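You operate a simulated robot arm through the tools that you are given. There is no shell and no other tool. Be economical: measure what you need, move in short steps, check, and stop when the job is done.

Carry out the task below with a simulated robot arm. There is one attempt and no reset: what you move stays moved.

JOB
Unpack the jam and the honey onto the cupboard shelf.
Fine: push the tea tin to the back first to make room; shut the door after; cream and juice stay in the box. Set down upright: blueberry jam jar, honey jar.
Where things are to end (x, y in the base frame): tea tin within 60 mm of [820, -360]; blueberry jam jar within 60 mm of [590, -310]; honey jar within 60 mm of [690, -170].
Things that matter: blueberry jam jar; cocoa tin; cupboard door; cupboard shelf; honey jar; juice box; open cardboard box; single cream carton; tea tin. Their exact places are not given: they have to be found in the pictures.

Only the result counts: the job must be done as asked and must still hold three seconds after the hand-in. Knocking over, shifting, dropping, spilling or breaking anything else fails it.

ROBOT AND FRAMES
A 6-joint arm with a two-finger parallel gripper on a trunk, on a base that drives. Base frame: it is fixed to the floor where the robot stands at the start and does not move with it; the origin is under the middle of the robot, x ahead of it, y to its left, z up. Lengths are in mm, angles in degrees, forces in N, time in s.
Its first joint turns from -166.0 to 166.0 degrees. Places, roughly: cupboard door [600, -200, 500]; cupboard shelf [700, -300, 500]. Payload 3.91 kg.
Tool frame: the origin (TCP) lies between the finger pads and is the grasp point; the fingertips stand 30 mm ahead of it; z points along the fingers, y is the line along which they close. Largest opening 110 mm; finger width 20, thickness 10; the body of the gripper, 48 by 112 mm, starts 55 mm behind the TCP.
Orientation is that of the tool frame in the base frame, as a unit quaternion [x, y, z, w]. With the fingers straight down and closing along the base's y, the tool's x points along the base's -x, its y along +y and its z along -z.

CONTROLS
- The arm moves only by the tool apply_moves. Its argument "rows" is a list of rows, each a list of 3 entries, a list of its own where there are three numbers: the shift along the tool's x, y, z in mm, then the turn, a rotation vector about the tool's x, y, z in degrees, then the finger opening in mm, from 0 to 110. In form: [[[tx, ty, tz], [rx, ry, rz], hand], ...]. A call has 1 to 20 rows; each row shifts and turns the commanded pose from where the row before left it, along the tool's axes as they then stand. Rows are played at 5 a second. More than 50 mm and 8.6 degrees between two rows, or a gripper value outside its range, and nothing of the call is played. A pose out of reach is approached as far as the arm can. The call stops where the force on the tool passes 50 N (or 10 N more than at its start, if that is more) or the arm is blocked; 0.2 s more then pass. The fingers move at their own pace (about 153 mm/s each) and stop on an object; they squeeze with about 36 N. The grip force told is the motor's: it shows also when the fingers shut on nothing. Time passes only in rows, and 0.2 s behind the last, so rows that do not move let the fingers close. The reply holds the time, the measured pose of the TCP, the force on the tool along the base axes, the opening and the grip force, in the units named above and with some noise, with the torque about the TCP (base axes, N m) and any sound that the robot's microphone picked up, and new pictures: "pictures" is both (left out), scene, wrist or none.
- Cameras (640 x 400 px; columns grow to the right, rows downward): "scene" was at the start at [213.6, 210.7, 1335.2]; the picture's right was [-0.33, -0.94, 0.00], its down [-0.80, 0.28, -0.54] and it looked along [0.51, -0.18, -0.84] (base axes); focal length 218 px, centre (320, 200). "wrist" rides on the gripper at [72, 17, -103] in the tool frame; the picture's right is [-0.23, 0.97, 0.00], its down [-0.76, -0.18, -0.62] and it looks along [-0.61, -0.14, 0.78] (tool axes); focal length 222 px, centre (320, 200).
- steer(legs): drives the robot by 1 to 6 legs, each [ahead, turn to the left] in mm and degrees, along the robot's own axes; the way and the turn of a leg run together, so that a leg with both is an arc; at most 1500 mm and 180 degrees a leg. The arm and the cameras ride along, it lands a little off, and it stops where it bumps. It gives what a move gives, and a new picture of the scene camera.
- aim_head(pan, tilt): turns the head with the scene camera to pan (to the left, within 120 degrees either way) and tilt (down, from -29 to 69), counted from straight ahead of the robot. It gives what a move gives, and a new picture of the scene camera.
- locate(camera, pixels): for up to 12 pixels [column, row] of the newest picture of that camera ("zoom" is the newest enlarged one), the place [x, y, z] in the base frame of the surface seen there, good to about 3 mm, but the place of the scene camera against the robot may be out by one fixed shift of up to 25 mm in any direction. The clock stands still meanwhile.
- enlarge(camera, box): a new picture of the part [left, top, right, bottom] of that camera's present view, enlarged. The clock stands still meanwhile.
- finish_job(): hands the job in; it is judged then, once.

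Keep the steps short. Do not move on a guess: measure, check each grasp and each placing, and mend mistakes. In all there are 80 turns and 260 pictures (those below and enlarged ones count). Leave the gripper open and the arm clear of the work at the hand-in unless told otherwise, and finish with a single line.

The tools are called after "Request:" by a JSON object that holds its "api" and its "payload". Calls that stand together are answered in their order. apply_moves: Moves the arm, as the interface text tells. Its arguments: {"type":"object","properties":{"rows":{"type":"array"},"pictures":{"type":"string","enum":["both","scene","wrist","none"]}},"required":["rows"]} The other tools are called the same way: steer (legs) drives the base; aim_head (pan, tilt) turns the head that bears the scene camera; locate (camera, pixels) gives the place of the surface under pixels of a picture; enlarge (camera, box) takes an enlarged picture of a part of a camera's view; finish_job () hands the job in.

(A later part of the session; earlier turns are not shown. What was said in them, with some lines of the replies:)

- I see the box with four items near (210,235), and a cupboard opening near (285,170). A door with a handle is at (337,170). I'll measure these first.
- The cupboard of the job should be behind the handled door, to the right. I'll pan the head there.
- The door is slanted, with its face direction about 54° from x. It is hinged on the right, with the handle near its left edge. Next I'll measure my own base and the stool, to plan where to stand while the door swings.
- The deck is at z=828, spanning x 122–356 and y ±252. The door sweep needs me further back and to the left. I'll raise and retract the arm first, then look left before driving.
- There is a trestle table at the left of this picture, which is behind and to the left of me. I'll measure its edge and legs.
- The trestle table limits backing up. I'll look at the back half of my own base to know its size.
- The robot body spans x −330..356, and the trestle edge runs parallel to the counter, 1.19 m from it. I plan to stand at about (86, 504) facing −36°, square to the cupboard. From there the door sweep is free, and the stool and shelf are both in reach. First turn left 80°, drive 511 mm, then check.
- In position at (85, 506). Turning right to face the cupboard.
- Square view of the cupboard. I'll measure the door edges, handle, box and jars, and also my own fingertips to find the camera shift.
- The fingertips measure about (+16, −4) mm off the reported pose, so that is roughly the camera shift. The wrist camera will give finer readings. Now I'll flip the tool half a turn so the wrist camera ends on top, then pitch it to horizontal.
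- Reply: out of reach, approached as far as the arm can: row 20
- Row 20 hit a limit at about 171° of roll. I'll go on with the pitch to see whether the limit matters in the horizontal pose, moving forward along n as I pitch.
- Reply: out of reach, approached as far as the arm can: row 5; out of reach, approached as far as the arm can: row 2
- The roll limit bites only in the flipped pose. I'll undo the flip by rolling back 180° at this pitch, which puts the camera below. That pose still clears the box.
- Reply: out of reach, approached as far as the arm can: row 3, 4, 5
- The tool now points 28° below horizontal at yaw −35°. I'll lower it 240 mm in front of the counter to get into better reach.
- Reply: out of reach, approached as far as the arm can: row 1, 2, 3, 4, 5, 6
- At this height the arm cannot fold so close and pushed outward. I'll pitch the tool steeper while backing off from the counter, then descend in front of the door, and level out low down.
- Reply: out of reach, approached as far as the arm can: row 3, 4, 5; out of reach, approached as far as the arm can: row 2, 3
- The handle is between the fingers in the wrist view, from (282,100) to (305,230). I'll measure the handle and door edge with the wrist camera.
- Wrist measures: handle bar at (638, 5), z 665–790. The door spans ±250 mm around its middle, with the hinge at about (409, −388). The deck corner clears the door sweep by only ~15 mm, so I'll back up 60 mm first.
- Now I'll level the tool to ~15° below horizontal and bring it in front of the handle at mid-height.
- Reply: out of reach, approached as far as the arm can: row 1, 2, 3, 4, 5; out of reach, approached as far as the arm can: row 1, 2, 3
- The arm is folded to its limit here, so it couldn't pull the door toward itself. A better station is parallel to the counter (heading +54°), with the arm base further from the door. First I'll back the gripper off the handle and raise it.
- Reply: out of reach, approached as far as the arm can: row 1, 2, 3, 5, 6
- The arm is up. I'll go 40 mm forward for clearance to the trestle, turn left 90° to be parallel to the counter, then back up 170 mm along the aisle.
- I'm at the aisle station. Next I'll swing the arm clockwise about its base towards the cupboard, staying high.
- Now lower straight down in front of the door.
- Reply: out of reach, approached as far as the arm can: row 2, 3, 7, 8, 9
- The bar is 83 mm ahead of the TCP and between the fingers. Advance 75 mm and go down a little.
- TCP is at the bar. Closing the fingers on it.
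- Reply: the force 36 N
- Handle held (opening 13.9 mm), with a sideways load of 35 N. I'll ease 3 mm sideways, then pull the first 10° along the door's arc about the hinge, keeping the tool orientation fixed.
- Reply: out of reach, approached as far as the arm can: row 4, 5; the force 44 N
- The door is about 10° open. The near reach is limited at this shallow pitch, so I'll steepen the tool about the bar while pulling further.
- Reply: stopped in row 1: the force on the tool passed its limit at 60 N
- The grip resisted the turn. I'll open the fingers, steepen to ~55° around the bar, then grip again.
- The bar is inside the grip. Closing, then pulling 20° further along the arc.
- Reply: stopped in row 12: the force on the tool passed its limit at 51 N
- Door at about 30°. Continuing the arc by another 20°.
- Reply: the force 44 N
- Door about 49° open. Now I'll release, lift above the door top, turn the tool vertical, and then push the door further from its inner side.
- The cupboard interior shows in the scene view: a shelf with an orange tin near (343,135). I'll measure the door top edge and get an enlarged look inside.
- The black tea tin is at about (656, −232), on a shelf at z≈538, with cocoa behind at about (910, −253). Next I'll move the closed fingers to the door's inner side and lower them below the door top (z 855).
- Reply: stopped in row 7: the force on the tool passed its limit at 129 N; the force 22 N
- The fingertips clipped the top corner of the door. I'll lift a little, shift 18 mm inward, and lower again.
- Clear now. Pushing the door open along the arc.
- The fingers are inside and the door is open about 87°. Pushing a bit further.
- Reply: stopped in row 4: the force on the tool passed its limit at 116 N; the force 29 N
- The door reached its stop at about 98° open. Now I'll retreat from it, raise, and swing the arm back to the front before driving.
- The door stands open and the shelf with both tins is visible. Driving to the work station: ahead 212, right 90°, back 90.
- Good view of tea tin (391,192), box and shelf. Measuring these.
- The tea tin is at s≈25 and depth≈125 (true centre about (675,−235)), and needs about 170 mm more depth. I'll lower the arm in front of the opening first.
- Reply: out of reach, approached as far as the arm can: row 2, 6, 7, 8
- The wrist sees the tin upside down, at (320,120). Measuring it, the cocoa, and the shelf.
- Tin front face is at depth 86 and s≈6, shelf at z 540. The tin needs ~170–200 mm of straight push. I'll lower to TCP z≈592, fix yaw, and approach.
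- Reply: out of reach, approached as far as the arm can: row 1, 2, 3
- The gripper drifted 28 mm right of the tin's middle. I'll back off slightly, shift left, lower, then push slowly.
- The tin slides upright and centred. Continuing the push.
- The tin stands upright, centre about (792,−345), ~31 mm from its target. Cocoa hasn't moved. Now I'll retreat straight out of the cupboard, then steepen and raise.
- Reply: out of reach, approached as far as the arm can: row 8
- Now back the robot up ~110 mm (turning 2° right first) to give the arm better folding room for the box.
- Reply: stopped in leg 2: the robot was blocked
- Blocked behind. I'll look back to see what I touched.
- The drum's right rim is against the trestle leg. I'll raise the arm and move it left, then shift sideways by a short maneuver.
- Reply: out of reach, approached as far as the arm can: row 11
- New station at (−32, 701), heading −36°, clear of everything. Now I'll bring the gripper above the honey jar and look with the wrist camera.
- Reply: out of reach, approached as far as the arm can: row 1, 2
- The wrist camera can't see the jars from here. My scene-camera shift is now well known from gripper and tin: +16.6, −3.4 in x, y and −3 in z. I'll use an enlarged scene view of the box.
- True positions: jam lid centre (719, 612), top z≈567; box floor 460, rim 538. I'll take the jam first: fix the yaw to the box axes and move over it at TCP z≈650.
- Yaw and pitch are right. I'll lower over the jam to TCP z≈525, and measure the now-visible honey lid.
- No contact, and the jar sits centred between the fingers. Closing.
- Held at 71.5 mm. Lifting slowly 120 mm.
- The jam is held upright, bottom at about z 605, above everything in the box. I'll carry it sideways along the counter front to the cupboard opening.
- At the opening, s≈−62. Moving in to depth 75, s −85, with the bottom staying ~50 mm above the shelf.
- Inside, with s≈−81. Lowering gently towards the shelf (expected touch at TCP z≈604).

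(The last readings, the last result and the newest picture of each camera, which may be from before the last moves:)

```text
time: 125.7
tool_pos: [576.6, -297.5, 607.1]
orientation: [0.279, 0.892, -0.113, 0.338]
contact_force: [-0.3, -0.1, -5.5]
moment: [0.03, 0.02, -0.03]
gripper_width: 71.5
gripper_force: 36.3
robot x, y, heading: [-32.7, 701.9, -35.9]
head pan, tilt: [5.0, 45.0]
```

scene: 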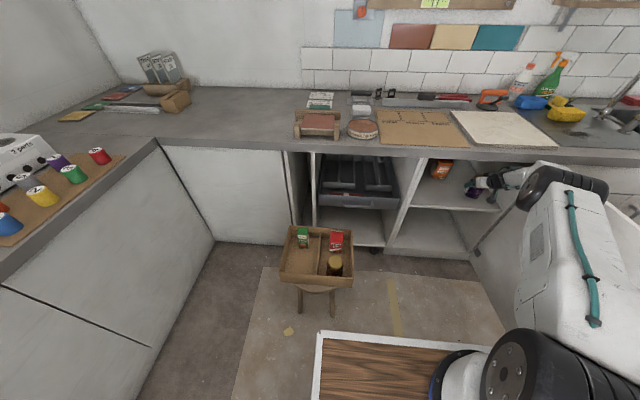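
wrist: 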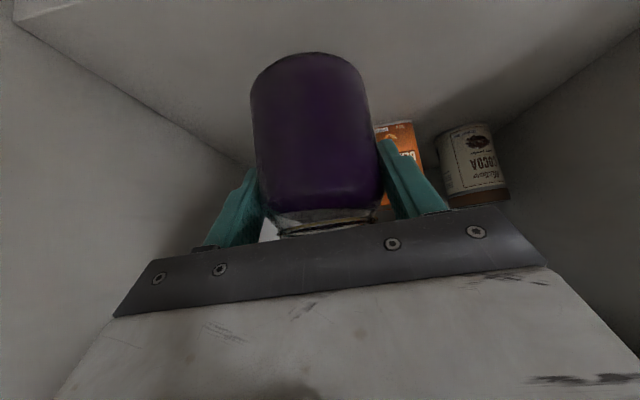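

Still hanging (−5 N). Stepping down by ~1 mm rows until touch.

Request:
{"api": "apply_moves", "payload": {"rows": [[[0.8, 0, 0.9], [0, 0, 0], 50], [[0.8, 0, 0.9], [0, 0, 0], 50], [[0.6, 0, 0.7], [0, 0, 0], 50]], "pictures": "none"}}

```text
time: 126.5
tool_pos: [579.8, -297.5, 604.9]
orientation: [0.279, 0.891, -0.114, 0.339]
contact_force: [-0.1, -0.4, -1.5]
moment: [0.13, -0.02, 0.02]
gripper_width: 71.4
gripper_force: 35.4
robot x, y, heading: [-33.8, 698.4, -36.1]
head pan, tilt: [5.0, 45.0]
```

Touchdown (load went from −5 to −1.5 N). Opening and retreating straight back.

Request:
{"api": "apply_moves", "payload": {"rows": [[[0, 0, 0], [0, 0, 0], 76], [[0, 0, 0], [0, 0, 0], 90], [[0, 0, 0], [0, 0, 0], 96], [[11, 0, -10], [0, 0, 0], 96], [[22.3, 0, -20.1], [0, 0, 0], 96], [[22.3, 0, -20.1], [0, 0, 0], 96], [[22.3, 0, -20.1], [0, 0, 0], 96], [[22.3, 0, -20.1], [0, 0, 0], 96], [[26, 0, -23.4], [0, 0, 0], 96], [[26, 0, -23.4], [0, 0, 0], 96], [[26, 0, -23.4], [0, 0, 0], 96], [[26, 0, -23.4], [0, 0, 0], 96]], "pictures": "both"}}

```text
time: 129.1
tool_pos: [354.3, -142.0, 605.6]
orientation: [0.277, 0.892, -0.112, 0.339]
contact_force: [0.6, 0.8, 0.4]
moment: [0.0, 0.01, -0.01]
gripper_width: 96.0
gripper_force: 0.0
robot x, y, heading: [-33.4, 700.6, -36.0]
head pan, tilt: [5.0, 45.0]
```

scene: 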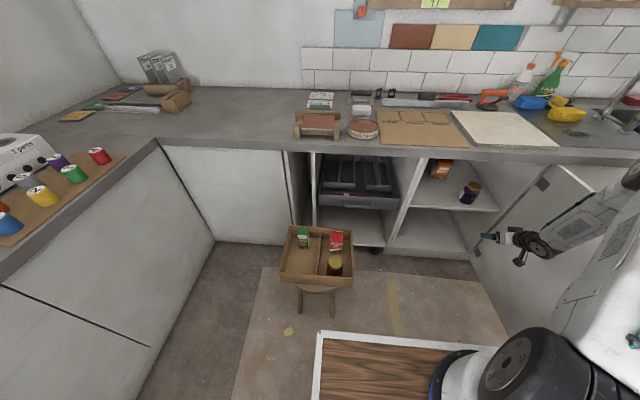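
wrist: 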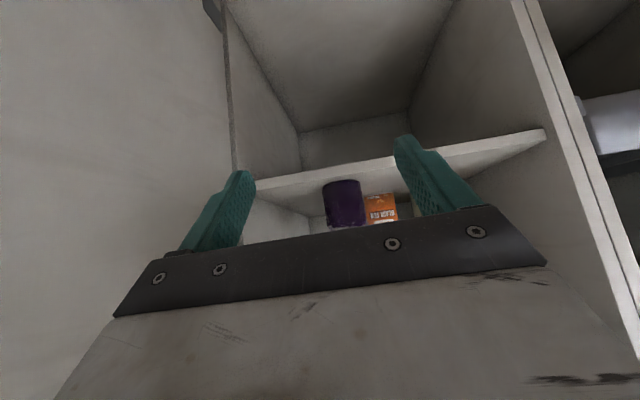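

The jam jar stands upright on the shelf. Now back to the honey jar (true centre about (631, 492)).

Request:
{"api": "apply_moves", "payload": {"rows": [[[-20, 0, -22.3], [0, 0, 0], 84], [[-20, 0, -22.3], [0, 0, 0], 84], [[7.4, 45.1, -6.7], [0, 0, 0], 84], [[7.4, 45.1, -6.7], [0, 0, 0], 84], [[7.4, 45.1, -6.7], [0, 0, 0], 84], [[7.4, 45.1, -6.7], [0, 0, 0], 84], [[7.4, 45.1, -6.7], [0, 0, 0], 84], [[7.4, 45.1, -6.7], [0, 0, 0], 84], [[7.4, 45.1, -6.7], [0, 0, 0], 84], [[7.4, 45.1, -6.7], [0, 0, 0], 84], [[7.4, 45.1, -6.7], [0, 0, 0], 84], [[7.4, 45.1, -6.7], [0, 0, 0], 84], [[7.4, 45.1, -6.7], [0, 0, 0], 84], [[7.4, 45.1, -6.7], [0, 0, 0], 84], [[7.4, 45.1, -6.7], [0, 0, 0], 84], [[7.4, 45.1, -6.7], [0, 0, 0], 84], [[7.4, 45.1, -6.7], [0, 0, 0], 84]], "pictures": "none"}}

```text
time: 132.7
tool_pos: [620.1, 499.3, 659.2]
orientation: [0.279, 0.891, -0.114, 0.339]
contact_force: [0.1, -0.3, -0.1]
moment: [0.02, -0.04, -0.01]
gripper_width: 83.9
gripper_force: 0.2
robot x, y, heading: [-30.9, 699.3, -36.2]
head pan, tilt: [5.0, 45.0]
```

Aligning 13 mm forward and lowering onto the honey.

Request:
{"api": "apply_moves", "payload": {"rows": [[[-9.7, 0, 8.8], [0, 0, 0], 84], [[18.6, 0, 20.7], [0, 0, 0], 84], [[18.6, 0, 20.7], [0, 0, 0], 84], [[18.6, 0, 20.7], [0, 0, 0], 84], [[18.6, 0, 20.7], [0, 0, 0], 84], [[9.3, 0, 10.3], [0, 0, 0], 84], [[9.3, 0, 10.3], [0, 0, 0], 84]], "pictures": "wrist"}}

```text
time: 134.3
tool_pos: [626.9, 491.4, 520.1]
orientation: [0.278, 0.892, -0.114, 0.338]
contact_force: [-0.6, 0.0, 0.0]
moment: [0.0, 0.01, 0.0]
gripper_width: 84.1
gripper_force: 0.1
robot x, y, heading: [-29.6, 702.2, -36.2]
head pan, tilt: [5.0, 45.0]
```

wrist: 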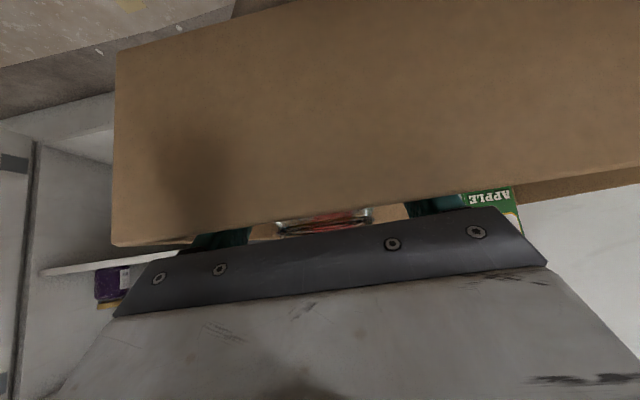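

Honey lid is centred between the fingers (275–373). Closing and lifting.

Request:
{"api": "apply_moves", "payload": {"rows": [[[0, 0, 0], [0, 0, 0], 45], [[0, 0, 0], [0, 0, 0], 45], [[0, 0, 0], [0, 0, 0], 45], [[-6.7, 0, -7.4], [0, 0, 0], 45], [[-10.2, 0, -11.4], [0, 0, 0], 45], [[-13.4, 0, -14.9], [0, 0, 0], 45], [[-13.4, 0, -14.9], [0, 0, 0], 45], [[-13.4, 0, -14.9], [0, 0, 0], 45], [[-13.4, 0, -14.9], [0, 0, 0], 45], [[-13.4, 0, -14.9], [0, 0, 0], 45], [[-13.4, 0, -14.9], [0, 0, 0], 45]], "pictures": "both"}}

```text
time: 136.7
tool_pos: [630.1, 494.4, 662.9]
orientation: [0.279, 0.892, -0.113, 0.338]
contact_force: [-0.6, 0.0, -4.5]
moment: [-0.01, 0.03, -0.01]
gripper_width: 69.4
gripper_force: 36.6
robot x, y, heading: [-27.1, 699.4, -36.1]
head pan, tilt: [5.0, 45.0]
```

scene: 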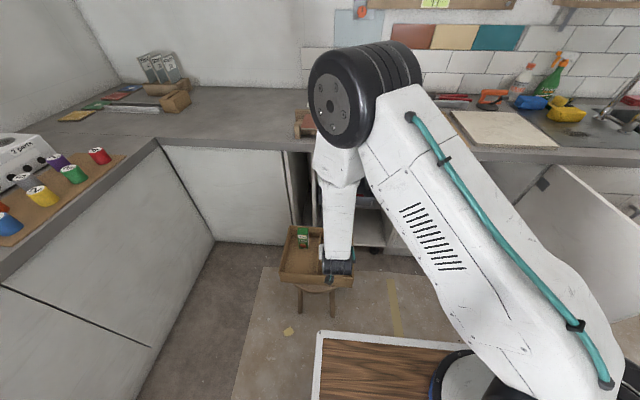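
wrist: 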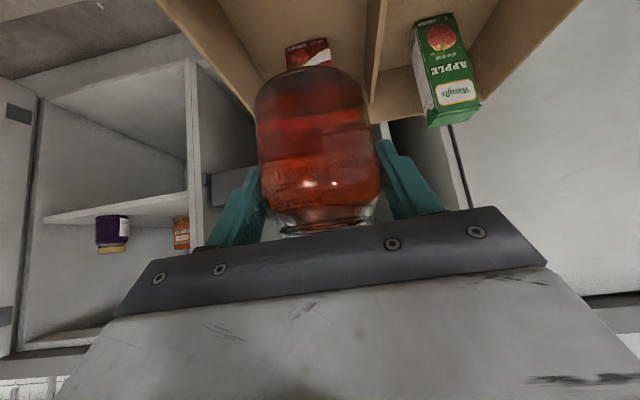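

The honey is held upright. Carrying it to the opening in front of s≈87.

Request:
{"api": "apply_moves", "payload": {"rows": [[[-7.4, -25, 6.7], [0, 0, 0], 45], [[-7.4, -45.5, 6.7], [0, 0, 0], 45], [[-7.4, -45.5, 6.7], [0, 0, 0], 45], [[-7.4, -45.5, 6.7], [0, 0, 0], 45], [[-7.4, -45.5, 6.7], [0, 0, 0], 45], [[-7.4, -45.5, 6.7], [0, 0, 0], 45], [[-7.4, -45.5, 6.7], [0, 0, 0], 45], [[-7.4, -45.5, 6.7], [0, 0, 0], 45], [[-7.4, -45.5, 6.7], [0, 0, 0], 45], [[-7.4, -45.5, 6.7], [0, 0, 0], 45], [[-7.4, -45.5, 6.7], [0, 0, 0], 45], [[-7.4, -22, 6.7], [0, 0, 0], 45]], "pictures": "wrist"}}

```text
time: 139.3
tool_pos: [441.6, 11.7, 668.9]
orientation: [0.279, 0.892, -0.113, 0.337]
contact_force: [0.2, -0.8, -4.4]
moment: [0.01, 0.02, -0.01]
gripper_width: 69.6
gripper_force: 35.9
robot x, y, heading: [-29.3, 703.2, -36.2]
head pan, tilt: [5.0, 45.0]
```

wrist: 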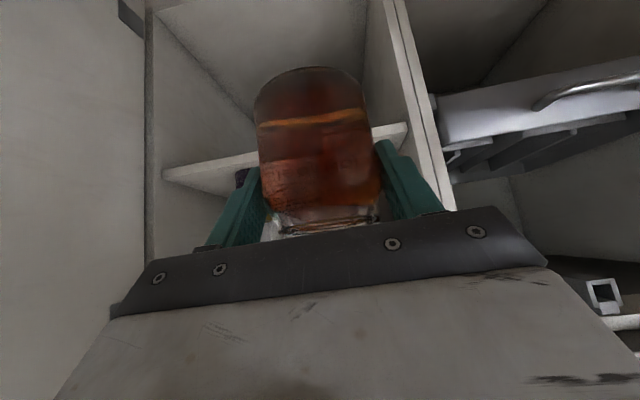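

Aligned at s=88. Moving straight in by 288 mm.

Request:
{"api": "apply_moves", "payload": {"rows": [[[-25.6, 0, 25.4], [0, 0, 0], 45], [[-25.6, 0, 25.4], [0, 0, 0], 45], [[-25.6, 0, 25.4], [0, 0, 0], 45], [[-25.6, 0, 25.4], [0, 0, 0], 45], [[-25.6, 0, 25.4], [0, 0, 0], 45], [[-25.6, 0, 25.4], [0, 0, 0], 45], [[-25.6, 0, 25.4], [0, 0, 0], 45], [[-25.6, 0, 25.4], [0, 0, 0], 45]], "pictures": "both"}}

```text
time: 141.1
tool_pos: [676.0, -154.5, 654.3]
orientation: [0.278, 0.892, -0.114, 0.338]
contact_force: [-0.7, -0.2, -5.5]
moment: [0.03, 0.0, 0.01]
gripper_width: 69.6
gripper_force: 35.4
robot x, y, heading: [-30.2, 702.8, -36.2]
head pan, tilt: [5.0, 45.0]
5 turns are left
```

scene: 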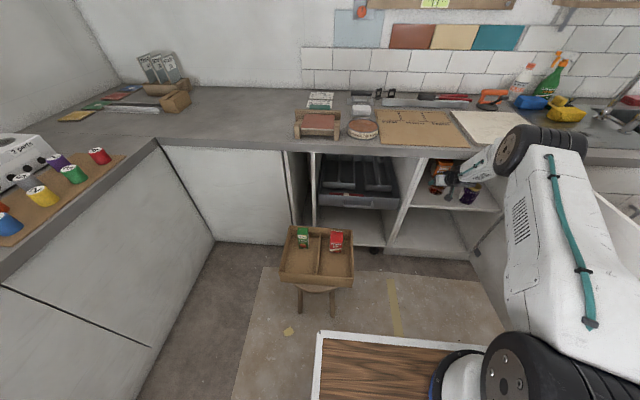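
wrist: 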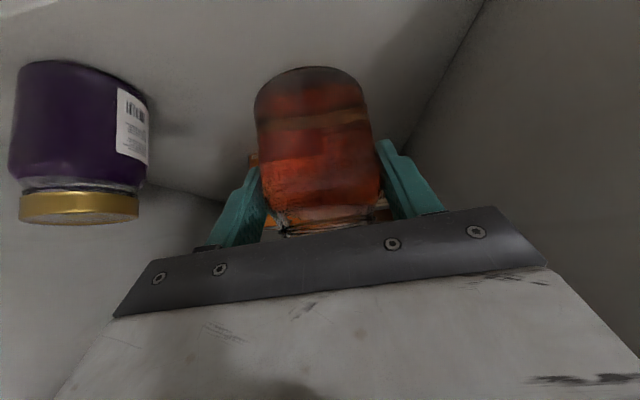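

Five turns are left, so I'll batch. Honey is at (676,−154), 21 mm from target. First call: lower to touch (expected TCP z≈600.6). Second: release and back straight out. Third: rise and move over the open door to its outer side.

Request:
{"api": "apply_moves", "payload": {"rows": [[[8, 0, 9], [0, 0, 0], 45], [[8, 0, 9], [0, 0, 0], 45], [[8, 0, 9], [0, 0, 0], 45], [[6.7, 0, 7.4], [0, 0, 0], 45], [[3.3, 0, 3.7], [0, 0, 0], 45], [[1.3, 0, 1.5], [0, 0, 0], 45], [[0.5, 0, 0.5], [0, 0, 0], 45], [[0, 0, 0], [0, 0, 0], 45]], "pictures": "none"}}

Request:
{"api": "apply_moves", "payload": {"rows": [[[0, 0, 0], [0, 0, 0], 74], [[0, 0, 0], [0, 0, 0], 84], [[0, 0, 0], [0, 0, 0], 94], [[0, 0, 0], [0, 0, 0], 94], [[11, 0, -10], [0, 0, 0], 94], [[22.3, 0, -20.1], [0, 0, 0], 94], [[22.3, 0, -20.1], [0, 0, 0], 94], [[22.3, 0, -20.1], [0, 0, 0], 94], [[22.3, 0, -20.1], [0, 0, 0], 94], [[26, 0, -23.4], [0, 0, 0], 94], [[26, 0, -23.4], [0, 0, 0], 94], [[26, 0, -23.4], [0, 0, 0], 94], [[26, 0, -23.4], [0, 0, 0], 94]], "pictures": "wrist"}}

Request:
{"api": "apply_moves", "payload": {"rows": [[[-29.8, 0, -33.1], [0, 0, 0], 0], [[-29.8, 0, -33.1], [0, 0, 0], 0], [[-29.8, 0, -33.1], [0, 0, 0], 0], [[-29.8, 0, -33.1], [0, 0, 0], 0], [[-29.8, 0, -33.1], [0, 0, 0], 0], [[-29.8, 0, -33.1], [0, 0, 0], 0], [[-29.8, 0, -33.1], [0, 0, 0], 0], [[13.9, -42.4, -12.5], [0, 0, 0], 0], [[13.9, -42.4, -12.5], [0, 0, 0], 0], [[13.9, -42.4, -12.5], [0, 0, 0], 0], [[13.9, -42.4, -12.5], [0, 0, 0], 0], [[13.9, -42.4, -12.5], [0, 0, 0], 0], [[13.9, -42.4, -12.5], [0, 0, 0], 0], [[13.9, -42.4, -12.5], [0, 0, 0], 0], [[13.9, -42.4, -12.5], [0, 0, 0], 0], [[13.9, -42.4, -12.5], [0, 0, 0], 0], [[13.9, -42.4, -12.5], [0, 0, 0], 0], [[13.9, -42.4, -12.5], [0, 0, 0], 0]], "pictures": "both"}}

Request:
{"api": "aim_head", "payload": {"pan": -25, "tilt": 45}}

```text
time: 142.9
tool_pos: [677.1, -151.9, 598.8]
orientation: [0.278, 0.892, -0.113, 0.339]
contact_force: [0.2, -0.1, -5.1]
moment: [0.02, 0.01, -0.01]
gripper_width: 69.7
gripper_force: 35.8
robot x, y, heading: [-28.1, 700.4, -35.9]
head pan, tilt: [5.0, 45.0]
```

```text
time: 145.7
tool_pos: [448.2, 4.9, 601.5]
orientation: [0.278, 0.891, -0.114, 0.339]
contact_force: [0.4, 0.4, -0.7]
moment: [0.01, 0.04, -0.03]
gripper_width: 93.8
gripper_force: 0.2
robot x, y, heading: [-34.1, 698.4, -36.1]
head pan, tilt: [5.0, 45.0]
```

wrist: 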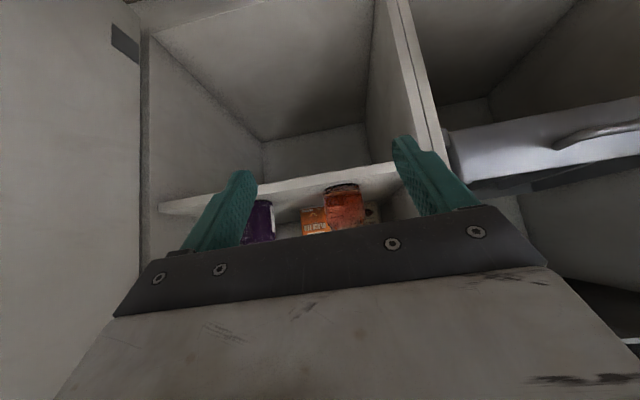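

```text
time: 149.5
tool_pos: [18.2, -257.5, 919.5]
orientation: [0.278, 0.892, -0.113, 0.339]
contact_force: [0.4, 0.1, 0.3]
moment: [0.03, 0.04, 0.0]
gripper_width: 0.0
gripper_force: 36.2
robot x, y, heading: [-34.4, 704.2, -36.1]
head pan, tilt: [5.0, 45.0]
```

scene: 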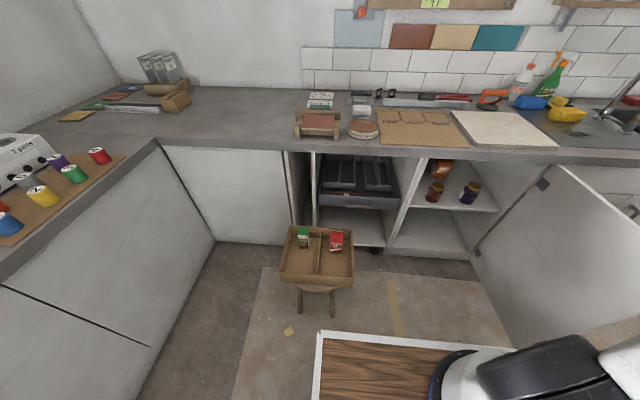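
wrist: 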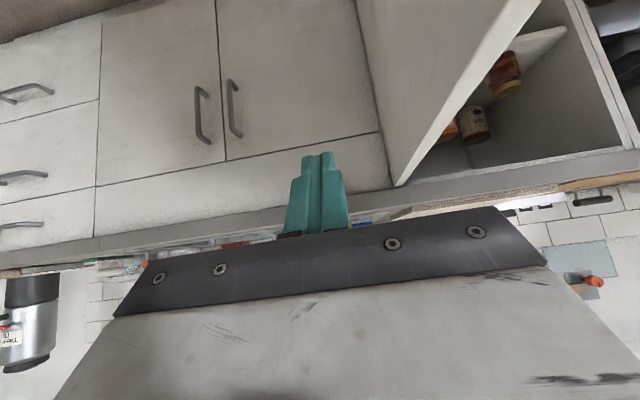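

```text
time: 150.4
tool_pos: [18.1, -257.4, 918.9]
orientation: [0.279, 0.892, -0.113, 0.338]
contact_force: [-0.2, -0.5, -0.5]
moment: [0.03, -0.01, -0.01]
gripper_width: 0.0
gripper_force: 35.4
robot x, y, heading: [-31.5, 698.8, -36.0]
head pan, tilt: [-25.0, 45.0]
4 turns are left
```

scene: 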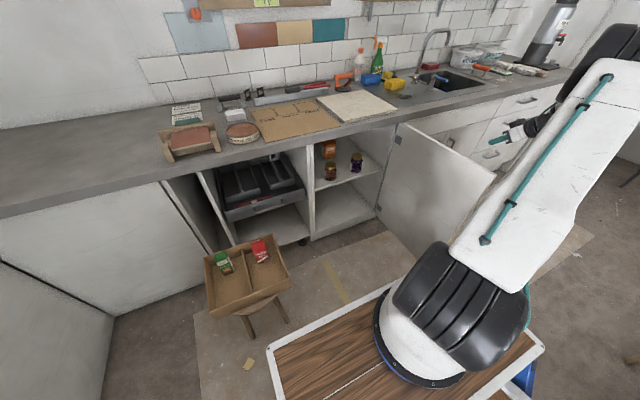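

Both jars stand upright on the shelf, and the gripper is outside the door. Lowering below the door top, then sweeping the door shut along its arc, plus a gentle final press.

Request:
{"api": "apply_moves", "payload": {"rows": [[[27.6, 0, 31], [0, 0, 0], 0], [[27.6, 0, 31], [0, 0, 0], 0]], "pictures": "none"}}

Request:
{"api": "apply_moves", "payload": {"rows": [[[6.6, 36.3, -5.9], [0, 0, 0], 0], [[4, 36.9, -3.6], [0, 0, 0], 0], [[1.6, 37.1, -1.4], [0, 0, 0], 0], [[-0.9, 36.4, 0.8], [0, 0, 0], 0], [[-3.4, 36.8, 3.1], [0, 0, 0], 0], [[-5.8, 36.1, 5.2], [0, 0, 0], 0], [[-8.3, 35.2, 7.5], [0, 0, 0], 0], [[-10.5, 34, 9.4], [0, 0, 0], 0], [[-12.8, 32.5, 11.5], [0, 0, 0], 0], [[-14.8, 30.4, 13.2], [0, 0, 0], 0], [[-16.8, 28.5, 15], [0, 0, 0], 0], [[-18.7, 26.5, 16.7], [0, 0, 0], 0], [[-20.3, 24.2, 18.2], [0, 0, 0], 0], [[-21.9, 21.5, 19.6], [0, 0, 0], 0], [[-23.2, 18.6, 20.7], [0, 0, 0], 0], [[-24.3, 15.8, 21.7], [0, 0, 0], 0], [[-25, 12.6, 22.3], [0, 0, 0], 0], [[-25.7, 9.6, 23], [0, 0, 0], 0], [[-26.4, 6.3, 23.6], [0, 0, 0], 0], [[-22, 2.6, 19.7], [0, 0, 0], 0]], "pictures": "scene"}}

Request:
{"api": "apply_moves", "payload": {"rows": [[[-1.5, 0, 1.3], [0, 0, 0], 0], [[-1.5, 0, 1.3], [0, 0, 0], 0], [[-1.5, 0, 1.3], [0, 0, 0], 0], [[-1.5, 0, 1.3], [0, 0, 0], 0]], "pictures": "both"}}

Request:
{"api": "aim_head", "payload": {"pan": 5, "tilt": 45}}

```text
time: 151.0
tool_pos: [17.4, -257.3, 835.0]
orientation: [0.278, 0.892, -0.113, 0.338]
contact_force: [-0.5, 0.9, 0.6]
moment: [0.01, 0.03, 0.01]
gripper_width: 0.0
gripper_force: 36.5
robot x, y, heading: [-30.0, 698.5, -36.0]
head pan, tilt: [-25.0, 45.0]
```

```text
time: 155.2
tool_pos: [611.0, -39.2, 828.5]
orientation: [0.279, 0.892, -0.113, 0.339]
contact_force: [0.4, -0.1, -0.8]
moment: [-0.01, -0.01, -0.01]
gripper_width: 0.2
gripper_force: 36.0
robot x, y, heading: [-31.3, 695.7, -36.2]
head pan, tilt: [-25.0, 45.0]
```

scene: 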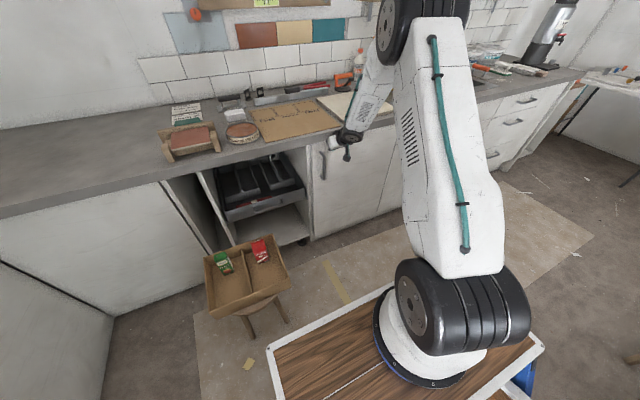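

```text
time: 156.2
tool_pos: [617.8, -44.0, 829.5]
orientation: [0.278, 0.892, -0.113, 0.338]
contact_force: [0.3, 0.4, 0.1]
moment: [-0.04, -0.01, 0.01]
gripper_width: 0.1
gripper_force: 36.4
robot x, y, heading: [-27.9, 697.6, -36.0]
head pan, tilt: [-25.0, 45.0]
```

scene: 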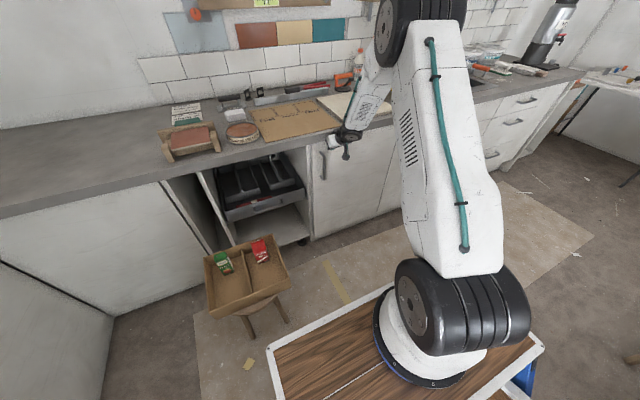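
wrist: 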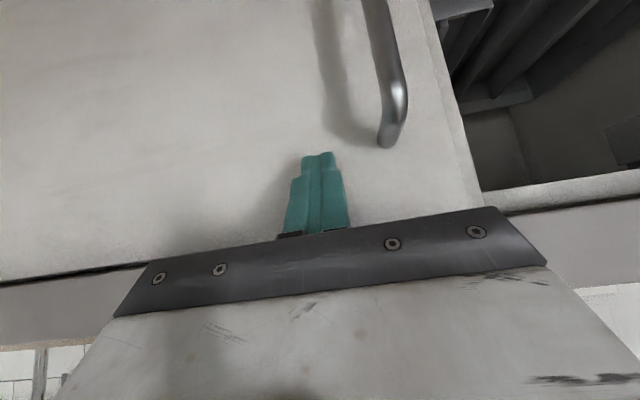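

```text
time: 157.2
tool_pos: [617.6, -44.7, 830.2]
orientation: [0.279, 0.892, -0.113, 0.338]
contact_force: [-1.2, -0.5, 0.5]
moment: [-0.01, -0.01, 0.01]
gripper_width: 0.0
gripper_force: 36.1
robot x, y, heading: [-27.9, 702.9, -36.4]
head pan, tilt: [5.0, 45.0]
3 turns are left
```

scene: 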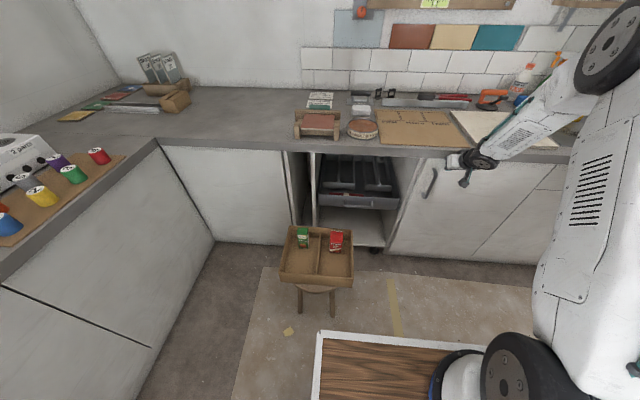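

The door looks shut, but the contact force is zero, so I'll press gently until it resists and measure the door plane.

Request:
{"api": "apply_moves", "payload": {"rows": [[[-1.5, 0, 1.3], [0, 0, 0], 0], [[-1.5, 0, 1.3], [0, 0, 0], 0], [[-1.5, 0, 1.3], [0, 0, 0], 0], [[-1.5, 0, 1.3], [0, 0, 0], 0], [[-1.5, 0, 1.3], [0, 0, 0], 0], [[-1.5, 0, 1.3], [0, 0, 0], 0], [[-1.5, 0, 1.3], [0, 0, 0], 0], [[-1.5, 0, 1.3], [0, 0, 0], 0]], "pictures": "wrist"}}

Request:
{"api": "locate", "payload": {"camera": "wrist", "pixels": [[200, 100], [60, 150], [60, 50], [260, 60], [430, 100], [445, 150], [460, 160], [300, 30]]}}

Request:
{"api": "enlarge", "payload": {"camera": "scene", "box": [370, 140, 520, 270]}}

```text
time: 158.4
tool_pos: [621.0, -46.2, 827.8]
orientation: [0.279, 0.893, -0.112, 0.336]
contact_force: [-13.0, 12.4, 7.6]
moment: [0.06, 0.05, 0.02]
gripper_width: 0.0
gripper_force: 35.9
robot x, y, heading: [-30.3, 699.9, -36.2]
head pan, tilt: [5.0, 45.0]
stopped in row 5: the force on the tool passed its limit at 54 N (the readings are from after the stop); the commanded pose is now the measured one
```

wrist: 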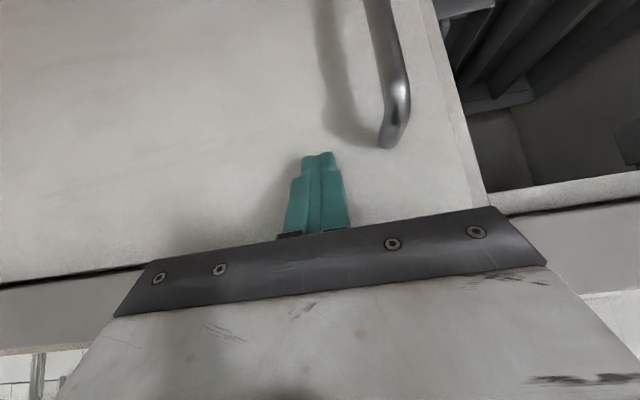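

```text
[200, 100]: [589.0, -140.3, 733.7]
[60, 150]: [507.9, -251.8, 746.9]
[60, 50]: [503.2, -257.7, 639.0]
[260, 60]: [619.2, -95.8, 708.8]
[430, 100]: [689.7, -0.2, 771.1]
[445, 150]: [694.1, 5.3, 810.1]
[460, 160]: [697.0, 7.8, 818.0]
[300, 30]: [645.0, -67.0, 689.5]
```

```text
3.08 times, centred on (445, 205) of scene
2 turns are left
```

zoom: 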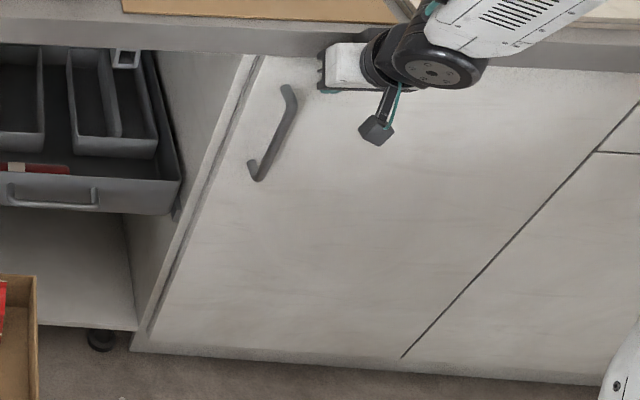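

The door plane reads depth 0.1–0.4 mm at both edges, so it is fully shut. Backing the arm off and opening the gripper.

Request:
{"api": "apply_moves", "payload": {"rows": [[[11, 0, -10], [0, 0, 0], 0], [[22.3, 0, -20.1], [0, 0, 0], 0], [[22.3, 0, -20.1], [0, 0, 0], 0], [[22.3, 0, -20.1], [0, 0, 0], 0], [[22.3, 0, -20.1], [0, 0, 0], 110], [[22.3, 0, -20.1], [0, 0, 0], 110], [[-20, 0, -22.3], [0, 0, 0], 110], [[-20, 0, -22.3], [0, 0, 0], 110], [[0, 0, 0], [0, 0, 0], 110]], "pictures": "both"}}

```text
time: 160.4
tool_pos: [488.2, 48.3, 891.6]
orientation: [0.278, 0.893, -0.112, 0.336]
contact_force: [-0.5, -0.1, -0.1]
moment: [0.01, -0.01, 0.01]
gripper_width: 110.1
gripper_force: 0.2
robot x, y, heading: [-27.0, 697.6, -36.3]
head pan, tilt: [5.0, 45.0]
1 turns are left
```

scene: 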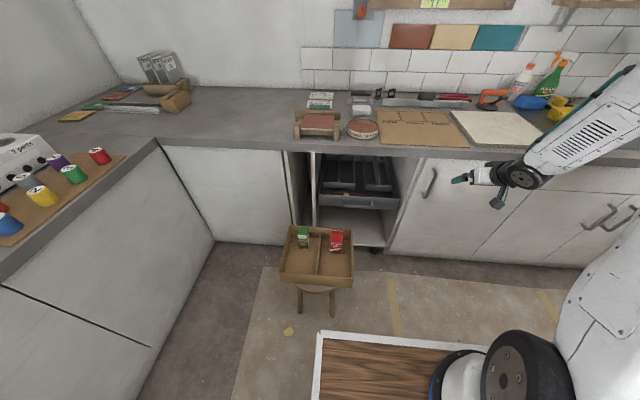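
wrist: 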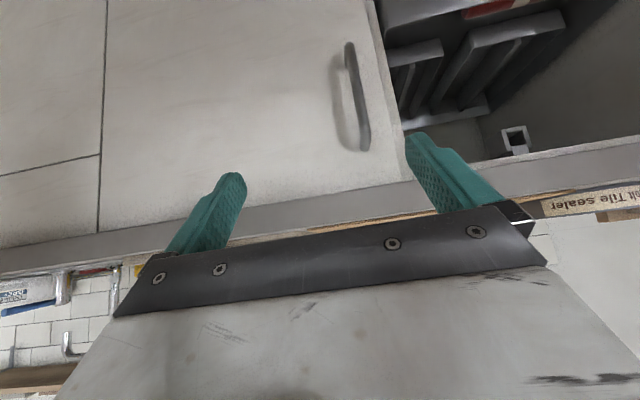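

The door is shut, the gripper is open and clear, and the cream and juice are still in the box. Handing in.

Request:
{"api": "finish_job", "payload": {}}

```text
The job is handed in.
```

The tea tin is pushed to the back, the jam and honey stand upright on the shelf within their target areas, the door is shut, and the cream and juice are still in the box.
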